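You operate a simulated robot arm through the tools that you are given. There is no shell and no other tool.

You run a simulated robot arm. Do the job below in one go: nothing can be reset, and whatever is moved stays where it is left.

Task
Dose one blue gasket bead on the vent base, then on the cable entry.
Fine: each in the doser slide; vent base left on the bench, slide out at the end.

It is judged by the outcome, as a careful person would: the job done as asked, and still so three seconds after it is handed in. It fails if anything else is knocked over, pushed out of place, dropped, spilled or broken.

Robot
A 7-joint arm with a two-finger parallel gripper, fixed in place. Base frame: the origin is on the floor under the middle of its stand, x ahead of it, y to its left, z up. Units: mm, degrees, N and s.
It reaches about 1479 mm from its shoulder. Its first joint turns from -166.0 to 166.0 degrees. Payload 4.4 kg.
The tool frame sits at the grasp point between the pads (the TCP): z along the fingers, y along the line on which they close. The tips reach 23 mm beyond it. The gripper opens to 94 mm. The fingers are 38 mm wide and 10 mm thick; the gripper's body (54 by 96 mm) begins 39 mm behind the TCP.
Orientation is that of the tool frame in the base frame, as [roll, pitch, yaw] about the fixed x, y, z axes, in that order (R = Rz(yaw) Ry(pitch) Rx(roll)). With the fingers straight down and closing along the base's y, the tool's x points along the base's -x, its y along +y and its z along -z.

Tools
- The arm moves only by the tool jog_arm. Its argument "steps" is a list of rows, each a list of 3 entries, a list of its own where there are three numbers: the turn, a rotation vector about the base's x, y, z in units of 90 degrees (1.0 is 90 degrees), then the shift along the base's x, y, z in units of 150 mm (1.0 is 150 mm), then the opening, from 0 (shut) to 1 (fully open). In form: [[[rx, ry, rz], [x, y, z], gripper], ...]. A call has 1 to 20 rows; each row is the pose to reach, as a shift and turn from the pose commanded when the call began. A call with a number of a shift or a turn outside -1 to 1 is refused whole. Each row takes 0.2 s and may step no farther than 50 mm and 8.6 degrees from the row before; otherwise, or with a gripper value out of range, the whole call is refused. Where a pose cannot be reached the arm comes as near as it can. A force on the tool above 90 N (or 10 N above the force at the start of the call, whichever is more), or a blocked arm, ends the call early, and 0.2 s more pass. The fingers move at their own pace (about 72 mm/s each) and stop on an object; they squeeze with about 30 N. The grip force told is the motor's: it shows also when the fingers shut on nothing. Time passes only in rows, and 0.2 s behind the last, so rows that repeat a pose let the fingers close. It gives the time, the measured TCP pose, the force on the tool (base axes), the opening and the grip force at its end, in the units of the frame above (readings bear some noise), with the torque about the TCP (base axes, N m) and any sound that the robot's microphone picked up.
- Cameras (640 x 400 px; columns grow to the right, rows downward): "scene" is fixed at [399.3, 498.4, 1614.5]; the picture's right is [-0.58, -0.81, 0.00], its down [-0.61, 0.44, -0.66] and it looks along [0.54, -0.39, -0.75] (base axes); focal length 214 px, centre (320, 200). "wrist" rides on the gripper at [86, 16, -74] in the tool frame; the picture's right is [-0.18, 0.98, 0.00], its down [-0.58, -0.11, -0.81] and it looks along [-0.79, -0.15, 0.59] (tool axes); focal length 243 px, centre (320, 200). There is no depth. A picture from a camera that has moved, and an enlarged one, comes with that camera's place and axes in the base frame and with its lens.
- camera(camera): a new picture of that camera. No time passes.
- inspect(camera, box): a new picture of the part [left, top, right, bottom] of that camera's present view, enlarged. No time passes.
- hand_in(): hands the job in; it is judged then, once.

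Nothing tells you positions but the pictures and the camera data. Unless the task says otherwise, let go and move clear before handing in.

The tools are called after ">>>" as name(argument=value, ...) on one line, values as JSON. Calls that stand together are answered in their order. jog_arm: Moves the arm, as the interface text tells. Its arguments: {"type":"object","properties":{"steps":{"type":"array","items":{"type":"array"}}},"required":["steps"]} The other tools are called the same way: camera (camera) takes a picture; inspect (camera, box) takes an enlarged picture of a part of a camera's view; hand_in () hands the job in.

At the start:

```text
time: 0.0
ee_pos: [711.7, 56.1, 1231.5]
tcp_rot: [-180.0, 0.0, 179.9]
contact_force: [0.7, -0.6, -0.1]
torque: [0.01, -0.04, 0.0]
width: 93.9
grip_force: 0.1
```

scene: 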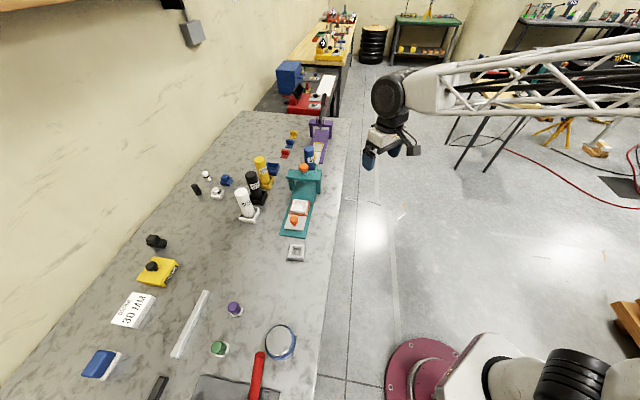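
wrist: 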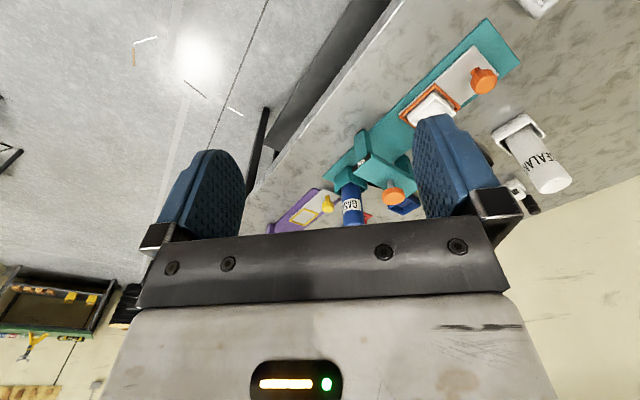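

I see a marble bench along the wall with a teal doser (orange knobs, blue cartridge labelled GAS...), a purple device, and several small parts. I'll take closer pictures before moving anything.

>>> inspect(camera="scene", box=[240, 110, 360, 270])

>>> inspect(camera="scene", box=[170, 140, 290, 260])

>>> inspect(camera="scene", box=[60, 220, 320, 400])

>>> inspect(camera="wrist", box=[240, 0, 580, 240])

```text
2.50 times, centred on (300, 190) of scene
camera zoom: at [399.3, 498.4, 1614.5], right [-0.58, -0.81, 0.0], down [-0.61, 0.44, -0.66], along [0.54, -0.39, -0.75], focal length 536 px, centre (370, 225)
```

zoom: 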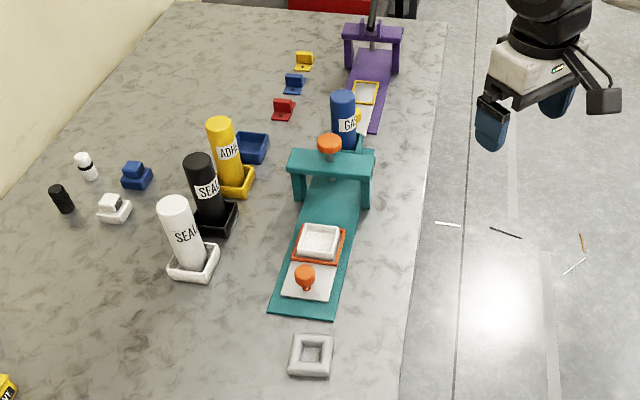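

```text
3.33 times, centred on (230, 200) of scene
camera zoom: at [399.3, 498.4, 1614.5], right [-0.58, -0.81, 0.0], down [-0.61, 0.44, -0.66], along [0.54, -0.39, -0.75], focal length 715 px, centre (620, 200)
```

zoom: 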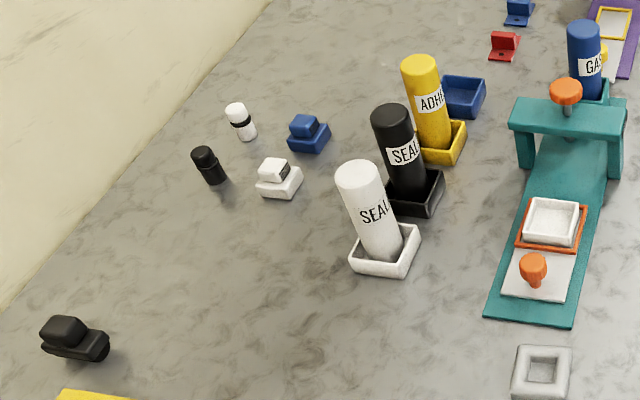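

```text
2.22 times, centred on (190, 310) of scene
camera zoom: at [399.3, 498.4, 1614.5], right [-0.58, -0.81, 0.0], down [-0.61, 0.44, -0.66], along [0.54, -0.39, -0.75], focal length 477 px, centre (609, -44)
```

zoom: 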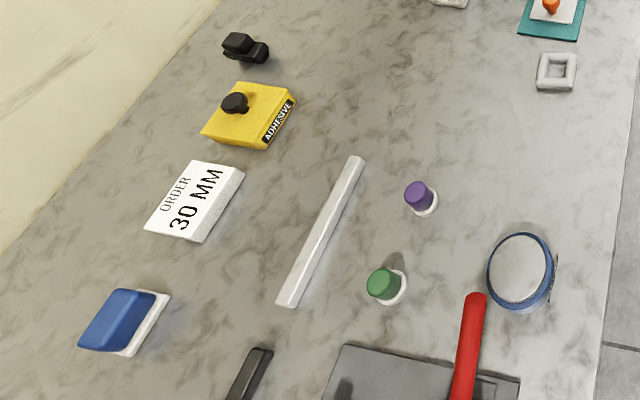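

```text
1.67 times, centred on (410, 120) of wrist
camera zoom: at [625.0, 70.4, 1304.9], right [0.18, 0.98, 0.0], down [0.58, -0.11, 0.81], along [0.79, -0.15, -0.59], focal length 404 px, centre (170, 333)
```

zoom: 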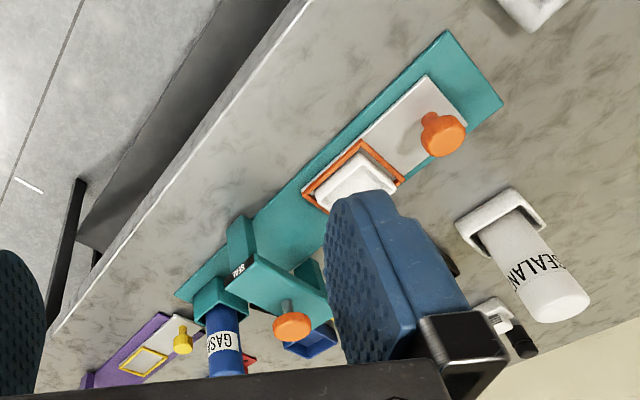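

The teal doser sits around x≈920, y≈225 with its slide out and a white tray-like part in the nest; a grey square ring lies in front of it. I'll move the wrist camera nearer to look for labels and details.

>>> jog_arm(steps=[[[0, 0, 0], [0, 0.3, -0.1], 1], [[0, 0, 0], [-0.1, 0.6, -0.2], 1], [[0, 0, 0], [-0.2, 0.9, -0.3], 1], [[0, 0, 0], [-0.3, 1.0, -0.4], 1]])

>>> camera(camera="wrist")

>>> camera(camera="scene")

```text
time: 1.0
ee_pos: [669.0, 208.1, 1172.0]
tcp_rot: [-179.9, 0.0, 180.0]
contact_force: [0.7, -0.9, 0.2]
torque: [0.0, -0.01, 0.03]
width: 93.9
grip_force: 0.1
```

```text
taken
camera wrist: at [581.1, 222.2, 1245.4], right [0.18, 0.98, 0.0], down [0.58, -0.11, 0.81], along [0.79, -0.15, -0.59], focal length 243 px, centre (320, 200)
```

wrist: 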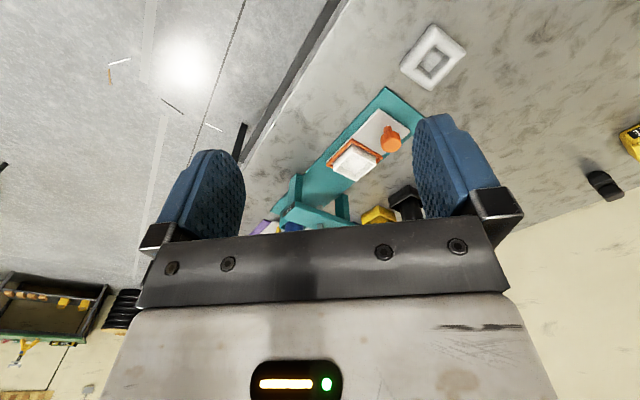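

```text
taken
```

scene: 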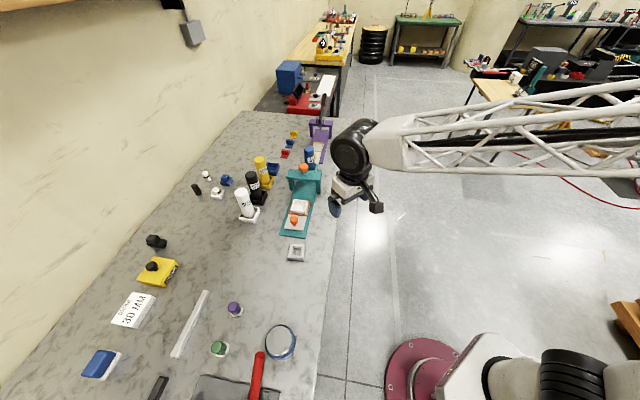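

The doser is now between the fingers in the wrist view. I'll enlarge it.

>>> inspect(camera="wrist", box=[240, 10, 480, 240])

>>> inspect(camera="scene", box=[270, 140, 340, 210])

>>> inspect(camera="scene", box=[270, 190, 330, 270])

>>> inspect(camera="scene", box=[270, 90, 350, 170])

```text
1.74 times, centred on (360, 125) of wrist
camera zoom: at [581.1, 222.2, 1245.4], right [0.18, 0.98, 0.0], down [0.58, -0.11, 0.81], along [0.79, -0.15, -0.59], focal length 422 px, centre (250, 330)
```

zoom: 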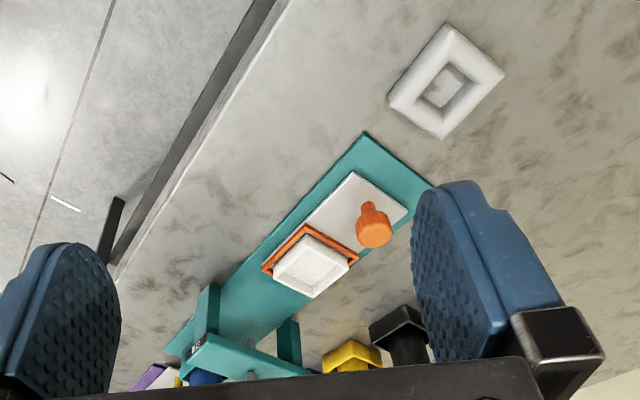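

```text
5.71 times, centred on (305, 175) of scene
camera zoom: at [399.3, 498.4, 1614.5], right [-0.58, -0.81, 0.0], down [-0.61, 0.44, -0.66], along [0.54, -0.39, -0.75], focal length 1226 px, centre (406, 343)
```

zoom: 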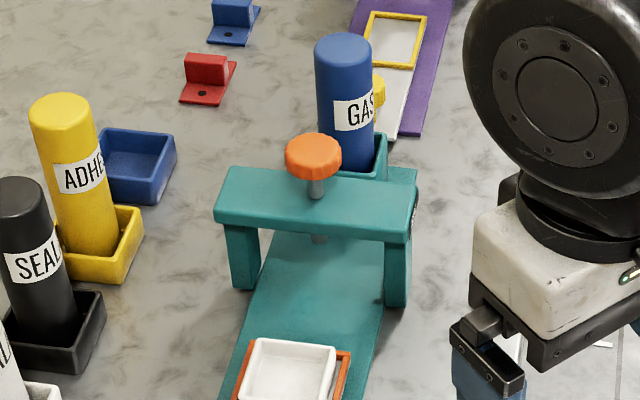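

```text
5.00 times, centred on (300, 230) of scene
camera zoom: at [399.3, 498.4, 1614.5], right [-0.58, -0.81, 0.0], down [-0.61, 0.44, -0.66], along [0.54, -0.39, -0.75], focal length 1072 px, centre (420, 50)
```

zoom: 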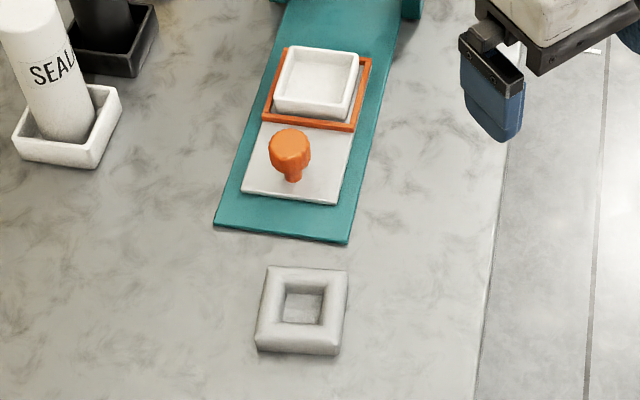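

```text
5.00 times, centred on (310, 130) of scene
camera zoom: at [399.3, 498.4, 1614.5], right [-0.58, -0.81, 0.0], down [-0.61, 0.44, -0.66], along [0.54, -0.39, -0.75], focal length 1072 px, centre (370, 550)
```

zoom: 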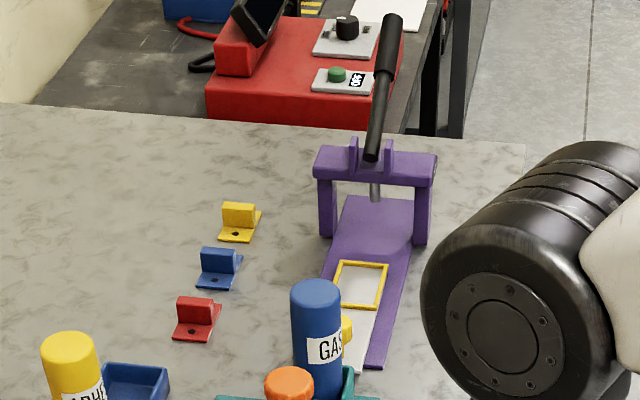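

The doser's bridge has a small label on its robot-side end, and I need to see it and identify the parts. I'll swing the wrist camera around to look at the doser from the robot side.

>>> jog_arm(steps=[[[0, 0, 0.08], [0.1, -0.14, 0], 1], [[0, 0, 0.16], [0.2, -0.28, 0], 1], [[0, 0, 0.24], [0.3, -0.42, 0], 1], [[0, 0, 0.32], [0.4, -0.56, 0], 1], [[0, 0, 0.4], [0.5, -0.7, 0], 1], [[0, 0, 0.48], [0.6, -0.84, 0], 1], [[0, 0, 0.56], [0.7, -0.98, 0], 1], [[0, 0, 0.622], [0.75, -1.0, 0], 1]])

>>> camera(camera="wrist")

```text
time: 2.8
ee_pos: [779.6, 55.6, 1170.9]
tcp_rot: [-180.0, 0.0, -123.9]
contact_force: [0.3, 0.3, 0.6]
torque: [-0.02, 0.03, 0.01]
width: 94.0
grip_force: 0.2
```

```text
taken
camera wrist: at [717.3, -8.5, 1244.2], right [-0.71, 0.7, 0.0], down [0.41, 0.42, 0.81], along [0.57, 0.57, -0.59], focal length 243 px, centre (320, 200)
```

wrist: 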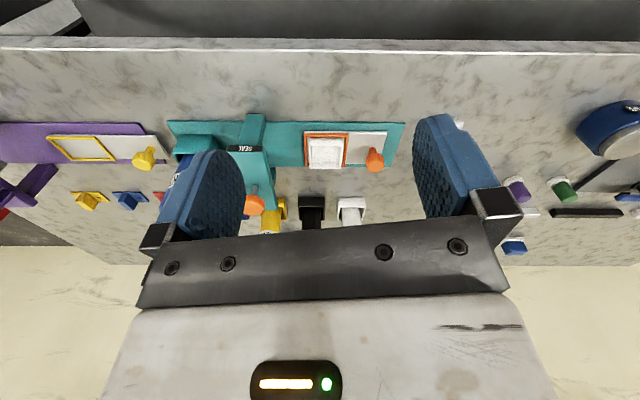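

The camera is now square to the doser, which runs along the bench edge. I'll zoom in on the label at the bridge end.

>>> inspect(camera="wrist", box=[160, 100, 300, 220])

>>> inspect(camera="wrist", box=[280, 100, 420, 190])

```text
3.33 times, centred on (230, 160) of wrist
camera zoom: at [717.3, -8.5, 1244.2], right [-0.71, 0.7, 0.0], down [0.41, 0.42, 0.81], along [0.57, 0.57, -0.59], focal length 809 px, centre (620, 333)
```

zoom: 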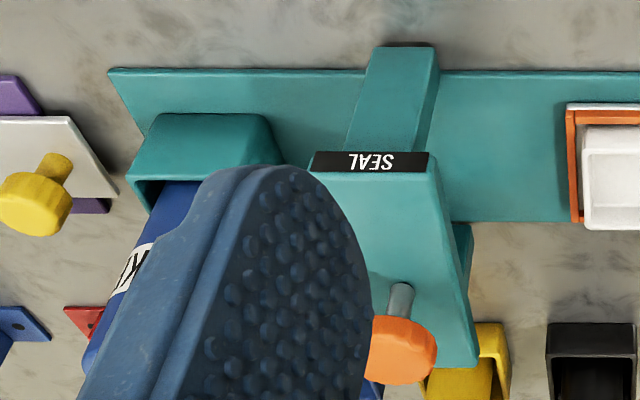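

```text
4.44 times, centred on (350, 145) of wrist
camera zoom: at [717.3, -8.5, 1244.2], right [-0.71, 0.7, 0.0], down [0.41, 0.42, 0.81], along [0.57, 0.57, -0.59], focal length 1078 px, centre (187, 444)
```

zoom: 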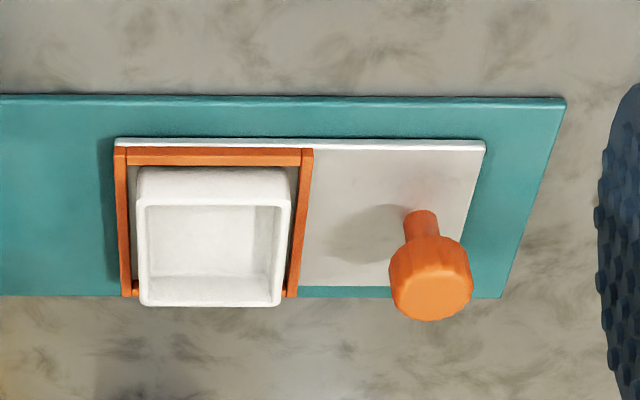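

The bridge label reads "SEAL" and the loaded cartridge is the blue GASKET one. Next I'll raise the arm and look toward the small parts by the wall, to be sure which ones are the vent base and cable entry.

>>> jog_arm(steps=[[[0, 0, 0], [0.0, 0.1, 0.25], 1], [[0, 0, 0], [0.1, 0.3, 0.45], 1], [[0, 0, 0], [0.25, 0.5, 0.65], 1], [[0, 0, 0], [0.4, 0.7, 0.8], 1], [[0, 0, 0], [0.5, 0.9, 0.9], 1], [[0, 0, 0], [0.5, 1.0, 0.9], 1]])

>>> camera(camera="wrist")

>>> inspect(camera="scene", box=[180, 160, 250, 205])

```text
time: 4.2
ee_pos: [854.8, 205.7, 1304.5]
tcp_rot: [180.0, 0.0, -124.0]
contact_force: [0.3, -0.2, -0.3]
torque: [0.01, -0.03, 0.0]
width: 94.0
grip_force: 0.0
```

```text
taken
camera wrist: at [791.8, 141.8, 1378.9], right [-0.71, 0.7, 0.0], down [0.42, 0.42, 0.81], along [0.57, 0.57, -0.59], focal length 243 px, centre (320, 200)
```

wrist: 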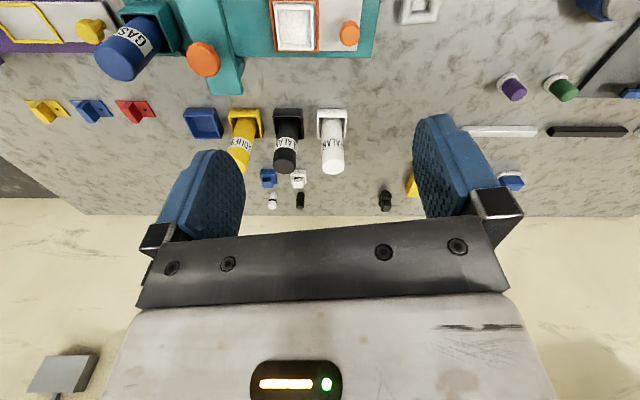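

```text
8.89 times, centred on (215, 182) of scene
camera zoom: at [399.3, 498.4, 1614.5], right [-0.58, -0.81, 0.0], down [-0.61, 0.44, -0.66], along [0.54, -0.39, -0.75], focal length 1906 px, centre (1253, 356)
```

zoom: 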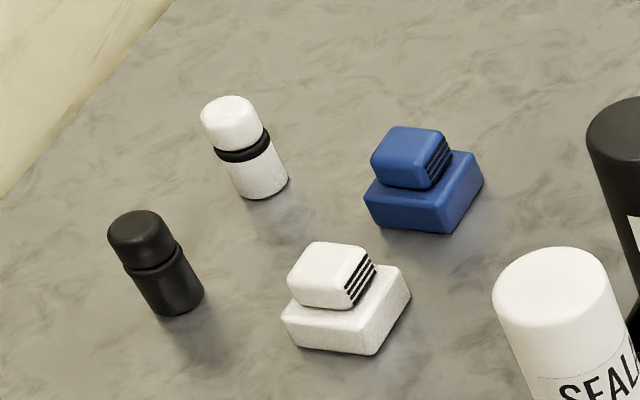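

>>> inspect(camera="wrist", box=[240, 150, 420, 220])

>>> inspect(camera="wrist", box=[0, 0, 260, 140])

>>> inspect(camera="wrist", box=[250, 0, 450, 60])

>>> inspect(camera="scene", box=[130, 220, 190, 300])

```text
3.56 times, centred on (330, 185) of wrist
camera zoom: at [791.8, 141.8, 1378.9], right [-0.71, 0.7, 0.0], down [0.42, 0.42, 0.81], along [0.57, 0.57, -0.59], focal length 863 px, centre (284, 253)
```

zoom: 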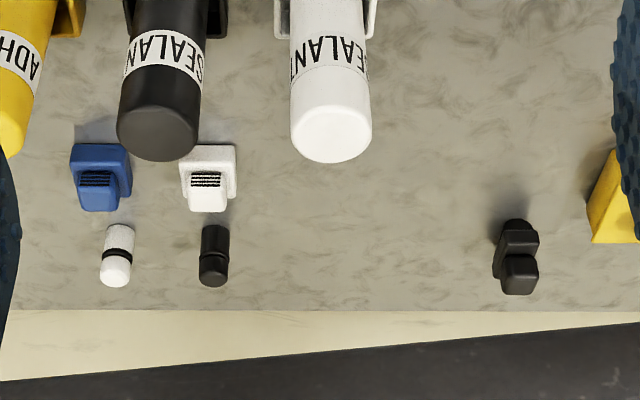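

```text
2.46 times, centred on (130, 70) of wrist
camera zoom: at [791.8, 141.8, 1378.9], right [-0.71, 0.7, 0.0], down [0.42, 0.42, 0.81], along [0.57, 0.57, -0.59], focal length 597 px, centre (788, 520)
```

zoom: 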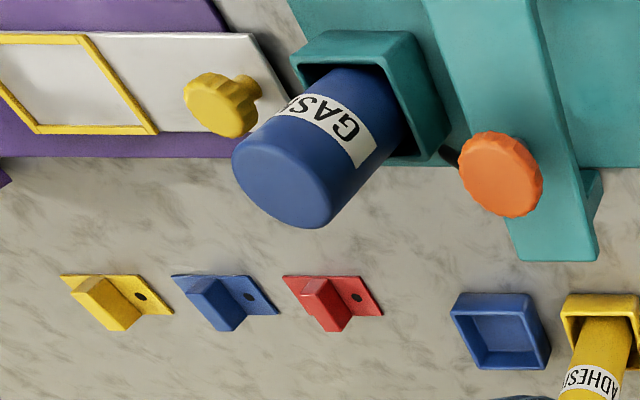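

```text
3.20 times, centred on (350, 30) of wrist
camera zoom: at [791.8, 141.8, 1378.9], right [-0.71, 0.7, 0.0], down [0.42, 0.42, 0.81], along [0.57, 0.57, -0.59], focal length 776 px, centre (224, 744)
```

zoom: 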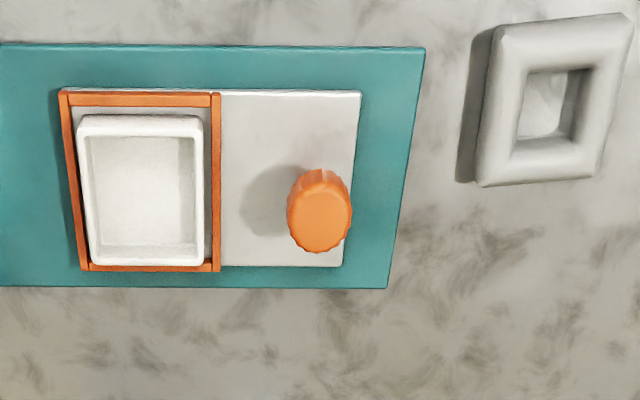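

```text
5.00 times, centred on (160, 260) of scene
camera zoom: at [399.3, 498.4, 1614.5], right [-0.58, -0.81, 0.0], down [-0.61, 0.44, -0.66], along [0.54, -0.39, -0.75], focal length 1072 px, centre (1120, -100)
```

zoom: 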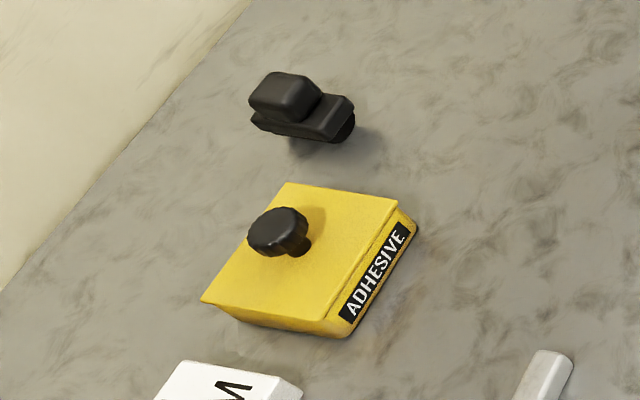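

The tray in the nest fits the louvred vent blocks in size, so I take it as the vent base. The grey ring's roughly 30 mm hole fits the gland cylinders, so that is the cable entry. I place the plunger at about (1016,138,1026) and the slide axis along the (-0.71,0.71) diagonal. Next I turn the gripper to close across the slide, with the camera on the knob side.

>>> jog_arm(steps=[[[0, 0, -0.09], [0, 0.05, 0], 1], [[0, 0, -0.18], [0, 0.1, 0], 1], [[0, 0, -0.27], [0, 0.2, -0.1], 1], [[0, 0, -0.36], [-0.05, 0.3, -0.2], 1], [[0, 0, -0.45], [-0.1, 0.4, -0.3], 1], [[0, 0, -0.54], [-0.15, 0.5, -0.4], 1], [[0, 0, -0.63], [-0.15, 0.6, -0.5], 1], [[0, 0, -0.72], [-0.15, 0.6, -0.7], 1], [[0, 0, -0.81], [-0.15, 0.6, -0.9], 1], [[0, 0, -0.9], [-0.15, 0.6, -1.0], 1]])

>>> jog_arm(steps=[[[0, 0, -0.09], [0, 0, -0.1], 1], [[0, 0, -0.222], [0, 0, -0.18], 1]])

>>> camera(camera="wrist")

>>> camera(camera="scene")

```text
time: 6.4
ee_pos: [833.3, 293.9, 1155.7]
tcp_rot: [-180.0, 0.0, 154.9]
contact_force: [-0.3, 0.5, 0.2]
torque: [-0.01, -0.02, -0.01]
width: 93.8
grip_force: 0.0
```

```text
refused: row 2 steps farther than a row can; nothing moved
```

```text
taken
camera wrist: at [760.5, 346.0, 1229.4], right [0.58, 0.81, 0.0], down [0.48, -0.35, 0.81], along [0.65, -0.47, -0.59], focal length 243 px, centre (320, 200)
```

wrist: 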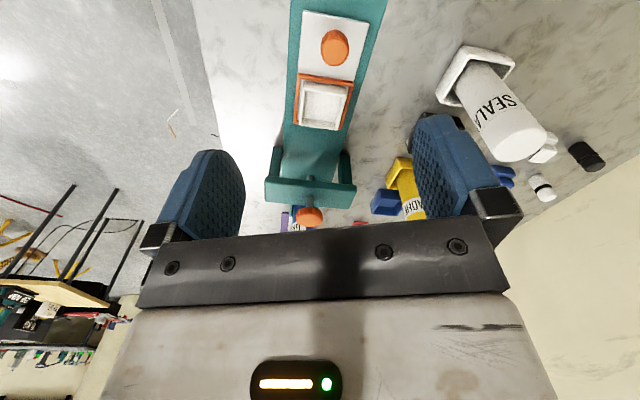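

```text
taken
```

scene: 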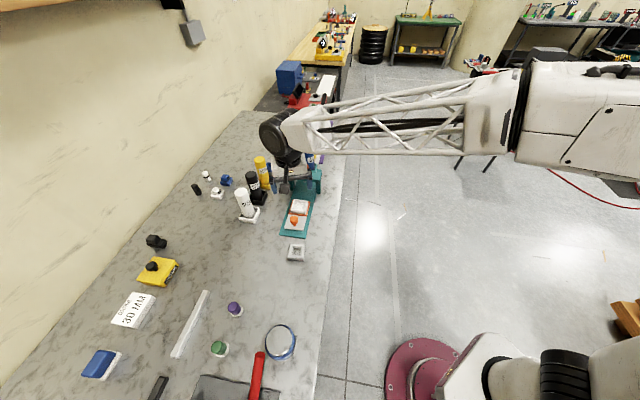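

The view now looks down the slide toward the bridge. I'll finish the turn to 135° and zoom in.

>>> jog_arm(steps=[[[0, 0, -0.075], [0, 0, 0], 1], [[0, 0, -0.15], [0, 0, 0], 1], [[0, 0, -0.221], [0, 0, 0], 1], [[0, 0, -0.221], [0, 0, 0], 1]])

>>> camera(camera="wrist")

>>> inspect(camera="wrist", box=[200, 0, 420, 130])

>>> inspect(camera="wrist", box=[220, 100, 420, 240])

```text
time: 7.4
ee_pos: [832.6, 295.7, 1156.3]
tcp_rot: [-180.0, 0.0, 135.0]
contact_force: [0.2, 0.2, 0.0]
torque: [0.01, 0.0, 0.0]
width: 94.2
grip_force: 0.0
```

```text
taken
camera wrist: at [781.7, 367.0, 1230.0], right [0.82, 0.57, 0.0], down [0.33, -0.49, 0.81], along [0.46, -0.67, -0.59], focal length 243 px, centre (320, 200)
```

wrist: 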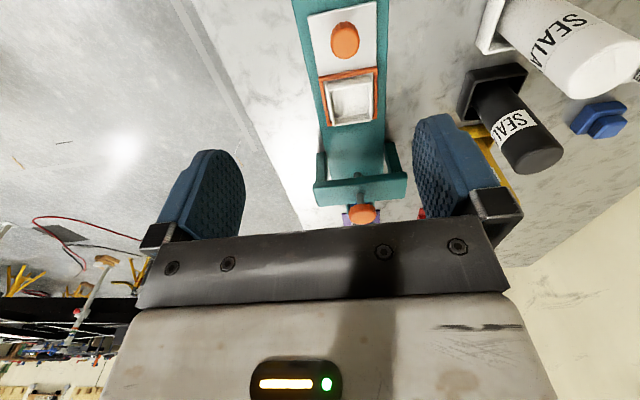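

```text
2.91 times, centred on (310, 65) of wrist
camera zoom: at [781.7, 367.0, 1230.0], right [0.82, 0.57, 0.0], down [0.33, -0.49, 0.81], along [0.46, -0.67, -0.59], focal length 706 px, centre (349, 593)
```

zoom: 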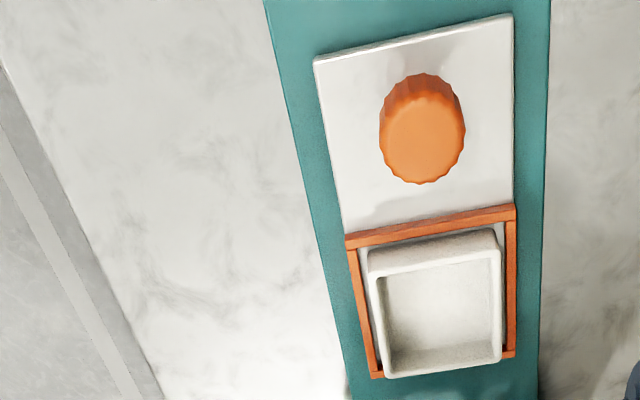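

```text
2.86 times, centred on (320, 170) of wrist
camera zoom: at [781.7, 367.0, 1230.0], right [0.82, 0.57, 0.0], down [0.33, -0.49, 0.81], along [0.46, -0.67, -0.59], focal length 693 px, centre (320, 286)
```

zoom: 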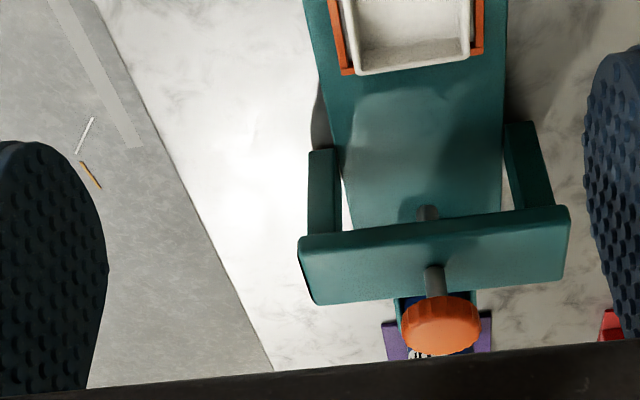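

I estimate the slide knob top at about (869, 289, 932), the nest centre about 90 mm farther in, and the plunger another 119 mm beyond that. Next I move over the knob, stop high, and check alignment.

>>> jog_arm(steps=[[[0, 0, 0], [0.12, -0.02, -0.2], 0.8], [[0, 0, 0], [0.24, -0.043, -0.5], 0.8], [[0, 0, 0], [0.243, -0.043, -0.8], 0.8], [[0, 0, 0], [0.243, -0.043, -1.0], 0.8], [[0, 0, 0], [0.243, -0.043, -1.0], 0.8]])

>>> camera(camera="wrist")

>>> inspect(camera="scene", box=[250, 150, 350, 270])

```text
time: 8.6
ee_pos: [867.0, 289.1, 1004.2]
tcp_rot: [179.9, 0.0, 135.1]
contact_force: [0.0, 0.5, 0.7]
torque: [0.03, -0.01, 0.01]
width: 75.2
grip_force: 0.1
```

```text
taken
camera wrist: at [816.5, 360.4, 1077.9], right [0.82, 0.57, 0.0], down [0.33, -0.49, 0.81], along [0.46, -0.66, -0.59], focal length 243 px, centre (320, 200)
```

wrist: 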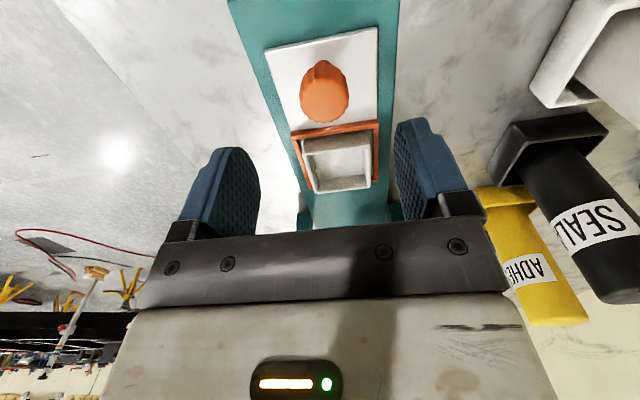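

```text
3.33 times, centred on (300, 210) of scene
camera zoom: at [399.3, 498.4, 1614.5], right [-0.58, -0.81, 0.0], down [-0.61, 0.44, -0.66], along [0.54, -0.39, -0.75], focal length 715 px, centre (387, 167)
```

zoom: 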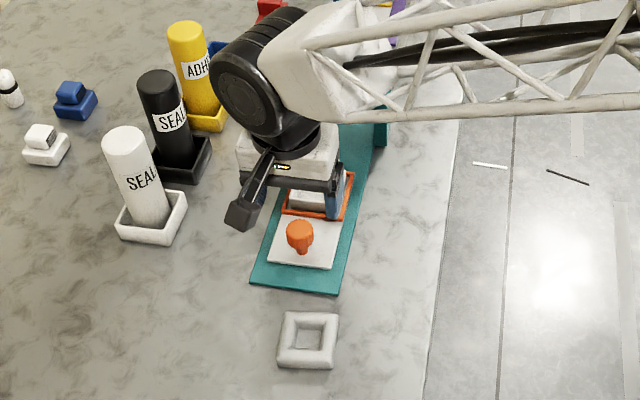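

The gripper is centred over the slide knob. I'll descend around it and close.

>>> jog_arm(steps=[[[0, 0, 0], [0.01, 0.003, -0.2], 0.8], [[0, 0, 0], [0.01, 0.003, -0.4], 0.8], [[0, 0, 0], [0.01, 0.003, -0.527], 0.8], [[0, 0, 0], [0.01, 0.003, -0.527], 0.8]])

>>> camera(camera="wrist")

>>> inspect(camera="scene", box=[260, 170, 340, 250])

```text
time: 9.6
ee_pos: [869.0, 288.3, 928.1]
tcp_rot: [180.0, 0.0, 135.1]
contact_force: [-1.1, 0.2, 0.9]
torque: [-0.01, 0.0, -0.01]
width: 75.3
grip_force: 0.1
```

```text
taken
camera wrist: at [818.7, 359.4, 1001.2], right [0.82, 0.57, 0.0], down [0.33, -0.49, 0.81], along [0.46, -0.66, -0.59], focal length 243 px, centre (320, 200)
```

wrist: 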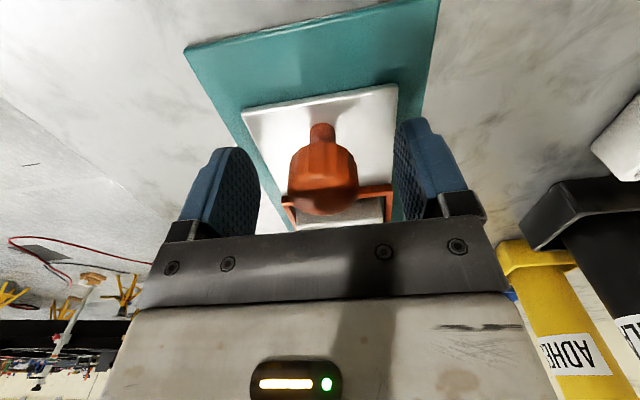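

```text
5.00 times, centred on (300, 210) of scene
camera zoom: at [399.3, 498.4, 1614.5], right [-0.58, -0.81, 0.0], down [-0.61, 0.44, -0.66], along [0.54, -0.39, -0.75], focal length 1072 px, centre (420, 150)
```

zoom: 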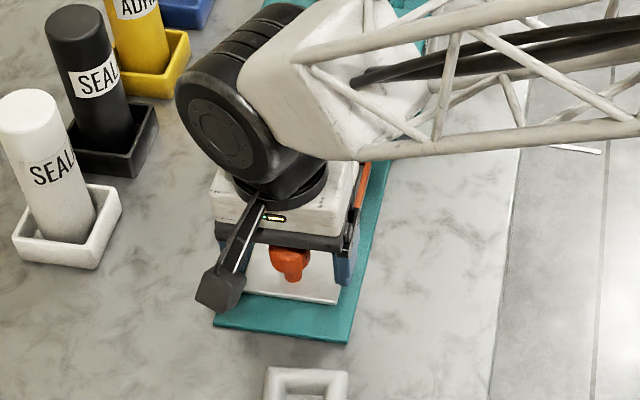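

The knob is between the fingers. I'll close on it now.

>>> jog_arm(steps=[[[0, 0, 0], [0, 0, 0], 0.3], [[0, 0, 0], [0, 0, 0], 0], [[0, 0, 0], [0, 0, 0], 0], [[0, 0, 0], [0, 0, 0], 0]])

>>> camera(camera="wrist")

```text
time: 10.6
ee_pos: [871.2, 289.4, 927.6]
tcp_rot: [179.8, 0.1, 135.1]
contact_force: [48.6, 35.9, -15.6]
torque: [-0.63, -0.3, -0.17]
width: 31.9
grip_force: 45.2
```

```text
taken
camera wrist: at [819.6, 360.4, 1001.3], right [0.82, 0.57, 0.0], down [0.33, -0.49, 0.81], along [0.46, -0.66, -0.59], focal length 243 px, centre (320, 200)
```

wrist: 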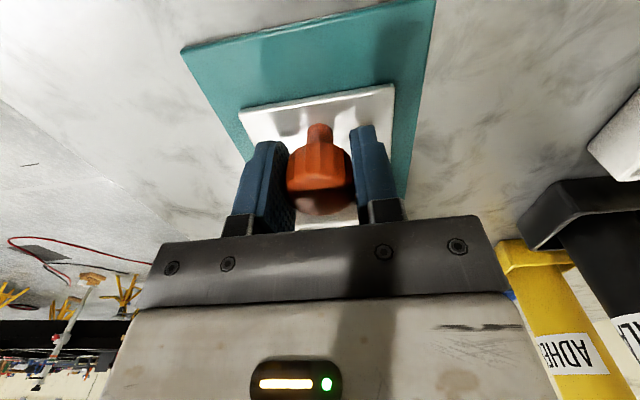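

The knob is held (32 mm), but there is about 60 N of side load because I'm slightly off toward the robot. I'll shift a couple of mm to relieve it before sliding.

>>> jog_arm(steps=[[[0, 0, 0], [0.008, 0.004, 0], 0], [[0, 0, 0], [0.0147, 0.0085, 0], 0], [[0, 0, 0], [0.0147, 0.0085, 0], 0]])

```text
time: 11.4
ee_pos: [871.4, 288.5, 927.7]
tcp_rot: [-179.9, 0.0, 135.1]
contact_force: [-22.9, -15.9, 12.2]
torque: [0.32, 0.52, 0.21]
width: 31.8
grip_force: 45.0
```

The load is now slightly the other way, so I'll trim it back a little and start pushing the slide in with a short test move.

>>> jog_arm(steps=[[[0, 0, 0], [-0.0047, -0.0027, 0], 0], [[0, 0, 0], [0.02, -0.027, 0], 0], [[0, 0, 0], [0.045, -0.052, 0], 0], [[0, 0, 0], [0.07, -0.077, 0], 0], [[0, 0, 0], [0.095, -0.102, 0], 0]])

>>> camera(camera="wrist")

```text
time: 12.6
ee_pos: [885.4, 273.9, 928.1]
tcp_rot: [-179.9, 0.1, 135.2]
contact_force: [-59.1, -58.6, 29.6]
torque: [-0.49, 0.1, 0.07]
width: 31.7
grip_force: 44.9
```

```text
taken
camera wrist: at [835.6, 345.1, 1001.4], right [0.82, 0.57, 0.0], down [0.34, -0.49, 0.81], along [0.46, -0.67, -0.59], focal length 243 px, centre (320, 200)
```

wrist: 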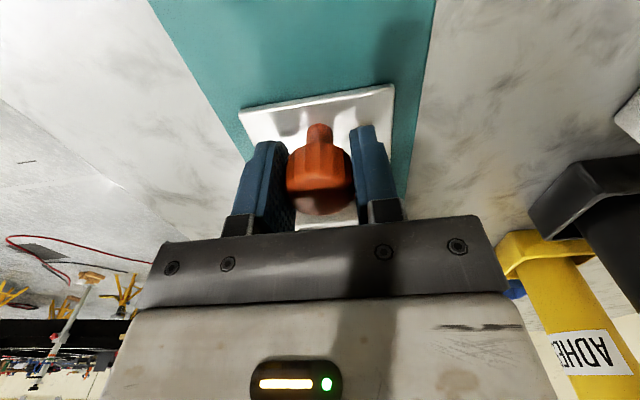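

The slide moves, but about 83 N of side load has built up. I'll trim sideways by 2.3 mm and read the force again before going on.

>>> jog_arm(steps=[[[0, 0, 0], [-0.005, -0.005, 0], 0], [[0, 0, 0], [-0.01, -0.01, 0], 0], [[0, 0, 0], [-0.01, -0.01, 0], 0]])

```text
time: 13.4
ee_pos: [885.3, 274.9, 927.6]
tcp_rot: [179.8, 0.0, 135.1]
contact_force: [-30.8, -31.4, 20.7]
torque: [-0.27, 0.58, 0.03]
width: 31.7
grip_force: 45.2
```

The side load fell by half for a 2 mm trim. I'll trim once more in the same direction and check.

>>> jog_arm(steps=[[[0, 0, 0], [-0.005, -0.005, 0], 0], [[0, 0, 0], [-0.005, -0.005, 0], 0], [[0, 0, 0], [-0.005, -0.005, 0], 0]])

```text
time: 14.2
ee_pos: [884.9, 274.2, 927.0]
tcp_rot: [179.9, 0.2, 135.1]
contact_force: [18.0, 20.0, 0.0]
torque: [0.2, 0.13, 0.02]
width: 31.8
grip_force: 44.5
```

The load is now small and positive. I'll hold still to see whether it settles or drifts.

>>> jog_arm(steps=[[[0, 0, 0], [0, 0, 0], 0], [[0, 0, 0], [0, 0, 0], 0], [[0, 0, 0], [0, 0, 0], 0]])

```text
time: 15.0
ee_pos: [884.8, 274.6, 927.3]
tcp_rot: [179.9, 0.2, 135.1]
contact_force: [43.1, 44.7, -5.3]
torque: [-0.23, -0.05, 0.08]
width: 31.7
grip_force: 45.0
```

The side force drifts with time, so the controller is integrating against the rigid slide guide. Before continuing I'll open the fingers to release the load, and check that the doser itself hasn't shifted.

>>> jog_arm(steps=[[[0, 0, 0], [0, 0, 0], 0.5], [[0, 0, 0], [0, 0, 0], 0.6], [[0, 0, 0], [0, 0, 0], 0.6]])

>>> inspect(camera="scene", box=[270, 190, 330, 270])

>>> camera(camera="wrist")

```text
time: 15.8
ee_pos: [885.0, 273.0, 926.7]
tcp_rot: [180.0, 0.0, 135.1]
contact_force: [-0.1, 0.1, -0.6]
torque: [-0.01, 0.0, 0.01]
width: 56.2
grip_force: 0.0
```

```text
5.00 times, centred on (300, 230) of scene
camera zoom: at [399.3, 498.4, 1614.5], right [-0.58, -0.81, 0.0], down [-0.61, 0.44, -0.66], along [0.54, -0.39, -0.75], focal length 1072 px, centre (420, 50)
```

zoom: 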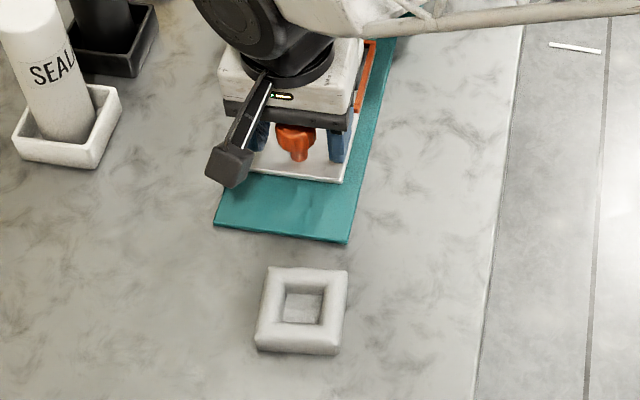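

```text
taken
camera wrist: at [833.6, 344.5, 1000.9], right [0.82, 0.57, 0.0], down [0.34, -0.49, 0.81], along [0.46, -0.66, -0.59], focal length 243 px, centre (320, 200)
```

wrist: 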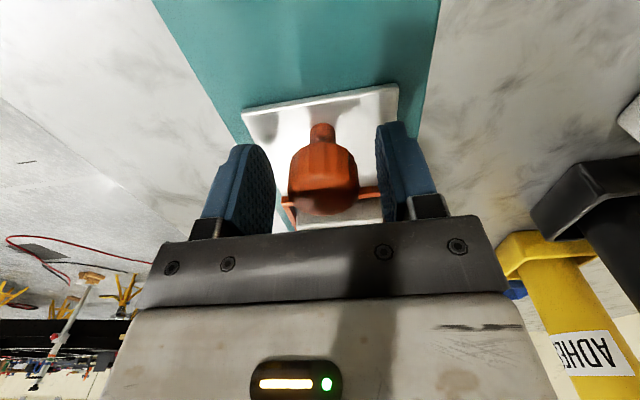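

The doser hasn't moved, so it is well fixed. To avoid the sideways constraint I'll rise and turn the gripper 90°. Then the fingers straddle the knob front-to-back with a loose gap and can push or pull it freely.

>>> jog_arm(steps=[[[0, 0, 0], [0, 0, 0.27], 0.6], [[0, 0, 0], [0, 0, 0.54], 0.6], [[0, 0, 0.09], [0, 0, 0.54], 0.6], [[0, 0, 0.18], [0, 0, 0.54], 0.6], [[0, 0, 0.27], [0, 0, 0.54], 0.6], [[0, 0, 0.36], [0, 0, 0.54], 0.6], [[0, 0, 0.45], [0, 0, 0.54], 0.6], [[0, 0, 0.54], [0, 0, 0.54], 0.6], [[0, 0, 0.63], [0, 0, 0.54], 0.6], [[0, 0, 0.72], [0, 0, 0.54], 0.6], [[0, 0, 0.81], [0, 0, 0.54], 0.6], [[0, 0, 0.9], [0, 0, 0.54], 0.6], [[0, 0, 0.99], [0, 0, 0.54], 0.6], [[0, 0, 1.0], [0, 0, 0.54], 0.6], [[0, 0, 1.0], [0, 0, 0.54], 0.6]])

>>> camera(camera="wrist")

>>> inspect(camera="wrist", box=[220, 20, 440, 180])

```text
time: 19.0
ee_pos: [885.7, 273.2, 1008.1]
tcp_rot: [-179.9, 0.0, -135.0]
contact_force: [0.1, -0.5, 0.1]
torque: [0.03, 0.02, -0.01]
width: 56.4
grip_force: 0.0
```

```text
taken
camera wrist: at [811.4, 221.9, 1082.0], right [-0.57, 0.82, 0.0], down [0.49, 0.34, 0.81], along [0.66, 0.46, -0.59], focal length 243 px, centre (320, 200)
```

wrist: 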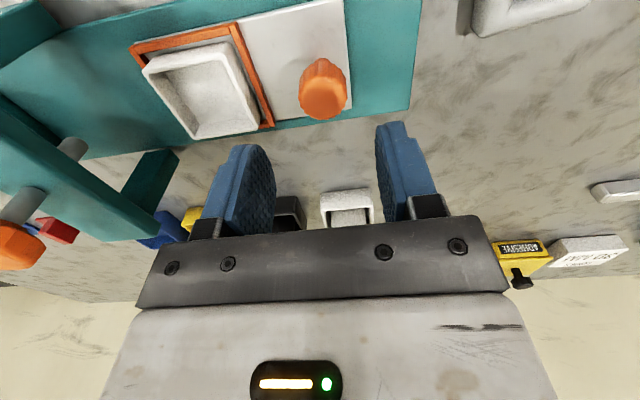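

```text
2.50 times, centred on (330, 100) of wrist
camera zoom: at [811.4, 221.9, 1082.0], right [-0.57, 0.82, 0.0], down [0.49, 0.34, 0.81], along [0.66, 0.46, -0.59], focal length 606 px, centre (295, 450)
```

zoom: 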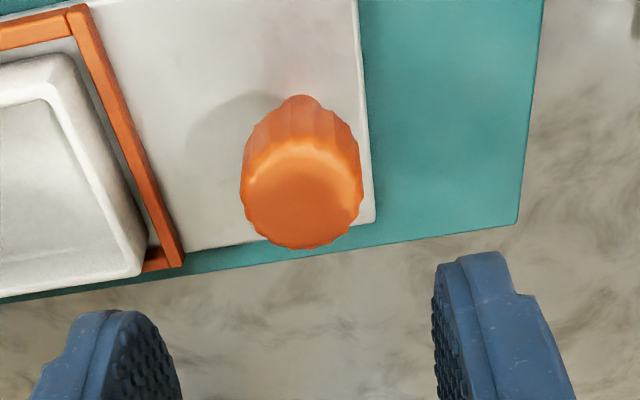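

The knob is at about (885, 274), right under the gripper. I'll descend with the fingers straddling it along the slide, narrow the gap to about 40 mm, and push in partway.

>>> jog_arm(steps=[[[0, 0, 0], [-0.007, 0.007, -0.2], 0.6], [[0, 0, 0], [-0.007, 0.007, -0.4], 0.6], [[0, 0, 0], [-0.007, 0.007, -0.54], 0.6], [[0, 0, 0], [-0.007, 0.007, -0.54], 0.42], [[0, 0, 0], [-0.007, 0.007, -0.54], 0.42]])

>>> camera(camera="wrist")

```text
time: 20.2
ee_pos: [884.0, 273.9, 929.2]
tcp_rot: [-180.0, 0.0, -134.8]
contact_force: [0.1, -0.5, -0.6]
torque: [0.03, 0.01, 0.02]
width: 39.7
grip_force: 0.1
```

```text
taken
camera wrist: at [810.4, 223.2, 1002.3], right [-0.57, 0.82, 0.0], down [0.49, 0.33, 0.81], along [0.66, 0.46, -0.59], focal length 243 px, centre (320, 200)
```

wrist: 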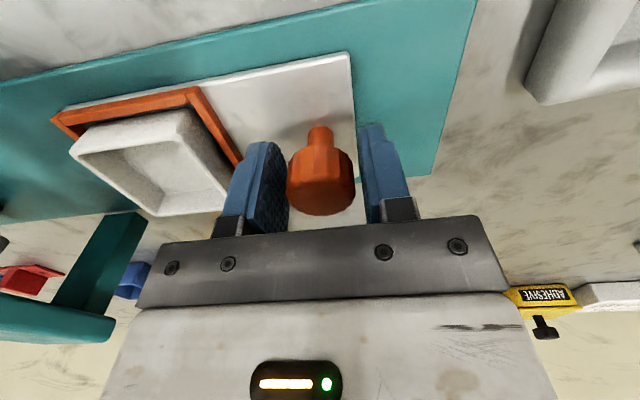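

The fingers straddle the knob with small gaps. I'll push the slide in about 70 mm first.

>>> jog_arm(steps=[[[0, 0, 0], [0.047, -0.047, 0], 0.42], [[0, 0, 0], [0.094, -0.094, 0], 0.42], [[0, 0, 0], [0.141, -0.141, 0], 0.42], [[0, 0, 0], [0.188, -0.188, 0], 0.42], [[0, 0, 0], [0.235, -0.235, 0], 0.42], [[0, 0, 0], [0.282, -0.282, 0], 0.42], [[0, 0, 0], [0.33, -0.33, 0], 0.42]])

>>> camera(camera="wrist")

```text
time: 21.8
ee_pos: [934.2, 224.1, 927.1]
tcp_rot: [180.0, 0.0, -134.9]
contact_force: [-1.0, -0.6, -0.3]
torque: [0.04, 0.01, 0.03]
width: 39.2
grip_force: 0.1
```

```text
taken
camera wrist: at [860.6, 173.1, 1000.9], right [-0.57, 0.82, 0.0], down [0.49, 0.34, 0.81], along [0.66, 0.46, -0.59], focal length 243 px, centre (320, 200)
```

wrist: 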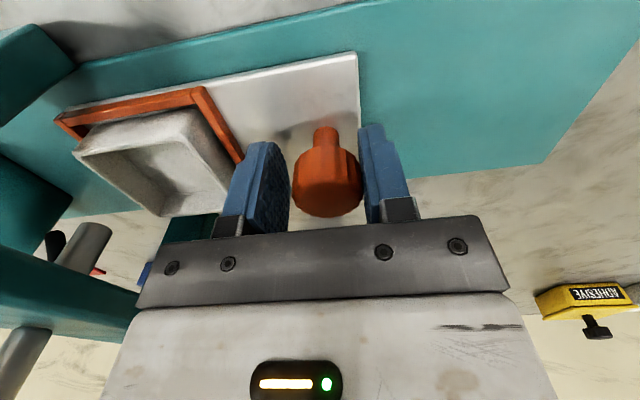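

The slide follows without resistance and is now about 90 mm in. I'll continue in smaller steps toward the end stop.

>>> jog_arm(steps=[[[0, 0, 0], [0.024, -0.024, 0], 0.42], [[0, 0, 0], [0.048, -0.048, 0], 0.42], [[0, 0, 0], [0.072, -0.072, 0], 0.42], [[0, 0, 0], [0.096, -0.096, 0], 0.42], [[0, 0, 0], [0.11, -0.11, 0], 0.42]])

>>> camera(camera="wrist")

>>> inspect(camera="scene", box=[260, 150, 350, 220])

```text
time: 23.0
ee_pos: [948.7, 208.8, 926.8]
tcp_rot: [-180.0, 0.1, -135.0]
contact_force: [-0.5, 0.5, 0.1]
torque: [0.02, 0.01, 0.02]
width: 40.0
grip_force: 0.3
```

```text
taken
camera wrist: at [876.2, 157.3, 1001.7], right [-0.57, 0.82, 0.0], down [0.49, 0.33, 0.81], along [0.67, 0.46, -0.59], focal length 243 px, centre (320, 200)
```

wrist: 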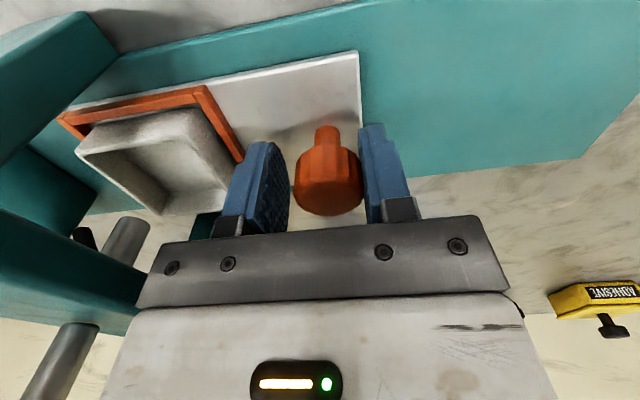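

```text
5.71 times, centred on (305, 185) of scene
camera zoom: at [399.3, 498.4, 1614.5], right [-0.58, -0.81, 0.0], down [-0.61, 0.44, -0.66], along [0.54, -0.39, -0.75], focal length 1226 px, centre (406, 286)
```

zoom: 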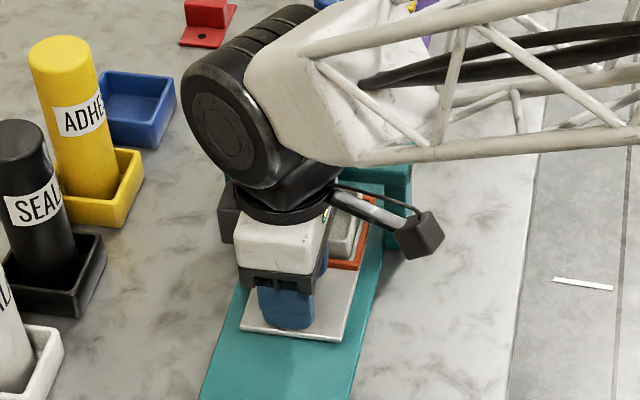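

No contact yet; the nest is close to being under the plunger. I'll push on in 3 mm steps and watch for the stop.

>>> jog_arm(steps=[[[0, 0, 0], [0.014, -0.014, 0], 0.42], [[0, 0, 0], [0.028, -0.028, 0], 0.42], [[0, 0, 0], [0.042, -0.042, 0], 0.42]])

>>> camera(camera="wrist")

```text
time: 23.8
ee_pos: [956.7, 202.2, 926.7]
tcp_rot: [180.0, -0.1, -134.9]
contact_force: [-0.1, -1.0, -0.6]
torque: [-0.01, -0.02, 0.0]
width: 39.5
grip_force: 0.1
```

```text
taken
camera wrist: at [882.4, 150.8, 1001.4], right [-0.57, 0.82, 0.0], down [0.49, 0.33, 0.81], along [0.66, 0.46, -0.59], focal length 243 px, centre (320, 200)
```

wrist: 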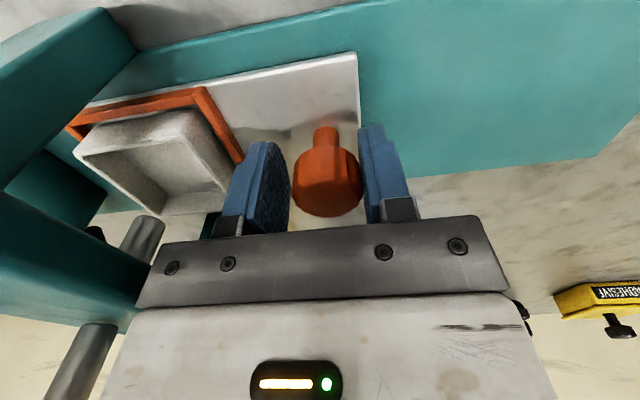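

Still no resistance; I estimate the nest is within a few mm of the plunger axis. I'll go another 6 mm in 2 mm steps.

>>> jog_arm(steps=[[[0, 0, 0], [0.0095, -0.0095, 0], 0.42], [[0, 0, 0], [0.019, -0.019, 0], 0.42], [[0, 0, 0], [0.0285, -0.0285, 0], 0.42]])

>>> inspect(camera="wrist", box=[0, 0, 400, 260])

>>> inspect(camera="scene", box=[270, 160, 340, 210])

```text
time: 24.6
ee_pos: [959.5, 198.5, 927.7]
tcp_rot: [-179.9, 0.0, -134.8]
contact_force: [-9.4, 18.1, -0.2]
torque: [0.02, 0.02, -0.15]
width: 48.2
grip_force: 9.9
```

```text
1.54 times, centred on (200, 130) of wrist
camera zoom: at [886.0, 147.3, 1001.5], right [-0.57, 0.82, 0.0], down [0.49, 0.34, 0.81], along [0.66, 0.46, -0.59], focal length 373 px, centre (505, 308)
```

zoom: 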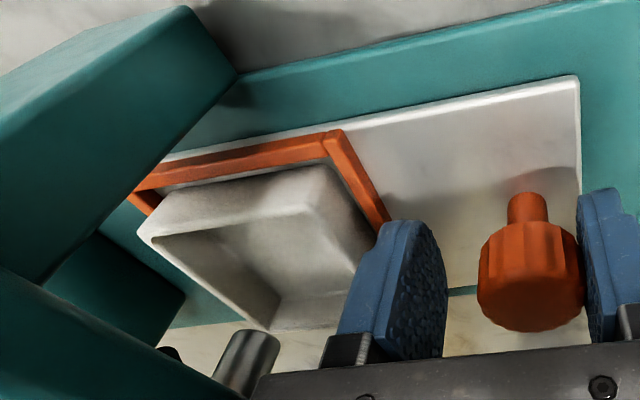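

```text
8.00 times, centred on (305, 185) of scene
camera zoom: at [399.3, 498.4, 1614.5], right [-0.58, -0.81, 0.0], down [-0.61, 0.44, -0.66], along [0.54, -0.39, -0.75], focal length 1716 px, centre (440, 320)
```

zoom: 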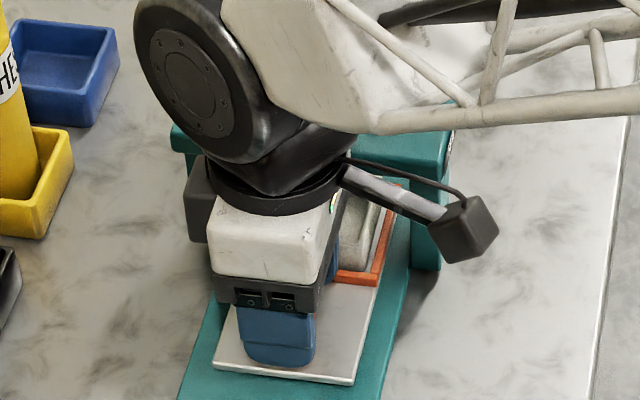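

The fingers were pushed apart with about 20 N: the slide is at its stop, with the knob at e1≈530 and the nest under the plunger, 120 mm in. I'll back off slightly, open, rise clear, and look at the plunger.

>>> jog_arm(steps=[[[0, 0, 0], [-0.02, 0.02, 0], 0.42], [[0, 0, 0], [-0.035, 0.035, 0], 0.5], [[0, 0, 0], [-0.035, 0.035, 0.0], 0.6], [[0, 0, 0], [-0.035, 0.035, 0.2], 0.6], [[0, 0, 0], [-0.035, 0.035, 0.45], 0.6], [[0, 0, 0], [-0.1, 0.1, 0.7], 0.6], [[0, 0, 0], [-0.2, 0.2, 0.95], 0.6], [[0, 0, 0], [-0.3, 0.3, 1.0], 0.6], [[0, 0, 0], [-0.3, 0.3, 1.0], 0.6]])

>>> camera(camera="wrist")

>>> inspect(camera="scene", box=[270, 130, 340, 230])

```text
time: 26.6
ee_pos: [915.6, 242.2, 1076.8]
tcp_rot: [-179.9, 0.0, -134.9]
contact_force: [-0.3, 0.2, 0.0]
torque: [-0.03, -0.02, -0.01]
width: 56.2
grip_force: 0.1
```

```text
taken
camera wrist: at [841.1, 191.4, 1150.9], right [-0.57, 0.82, 0.0], down [0.49, 0.34, 0.81], along [0.66, 0.46, -0.59], focal length 243 px, centre (320, 200)
```

wrist: 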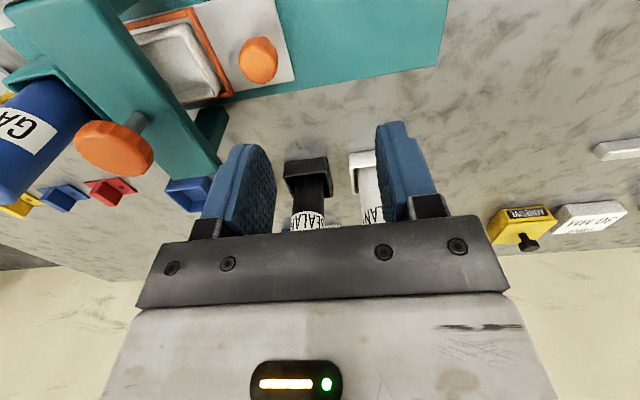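

```text
4.00 times, centred on (305, 180) of scene
camera zoom: at [399.3, 498.4, 1614.5], right [-0.58, -0.81, 0.0], down [-0.61, 0.44, -0.66], along [0.54, -0.39, -0.75], focal length 858 px, centre (380, 280)
```

zoom: 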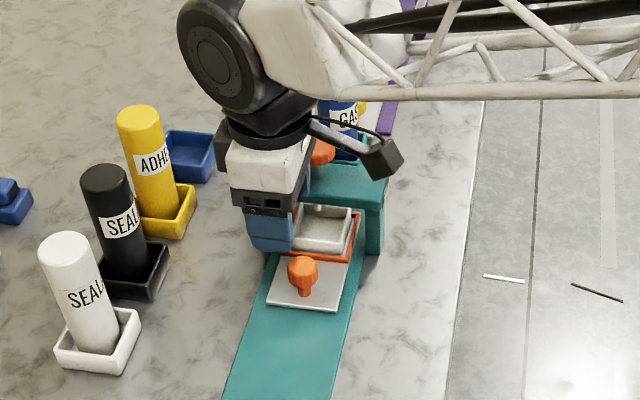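

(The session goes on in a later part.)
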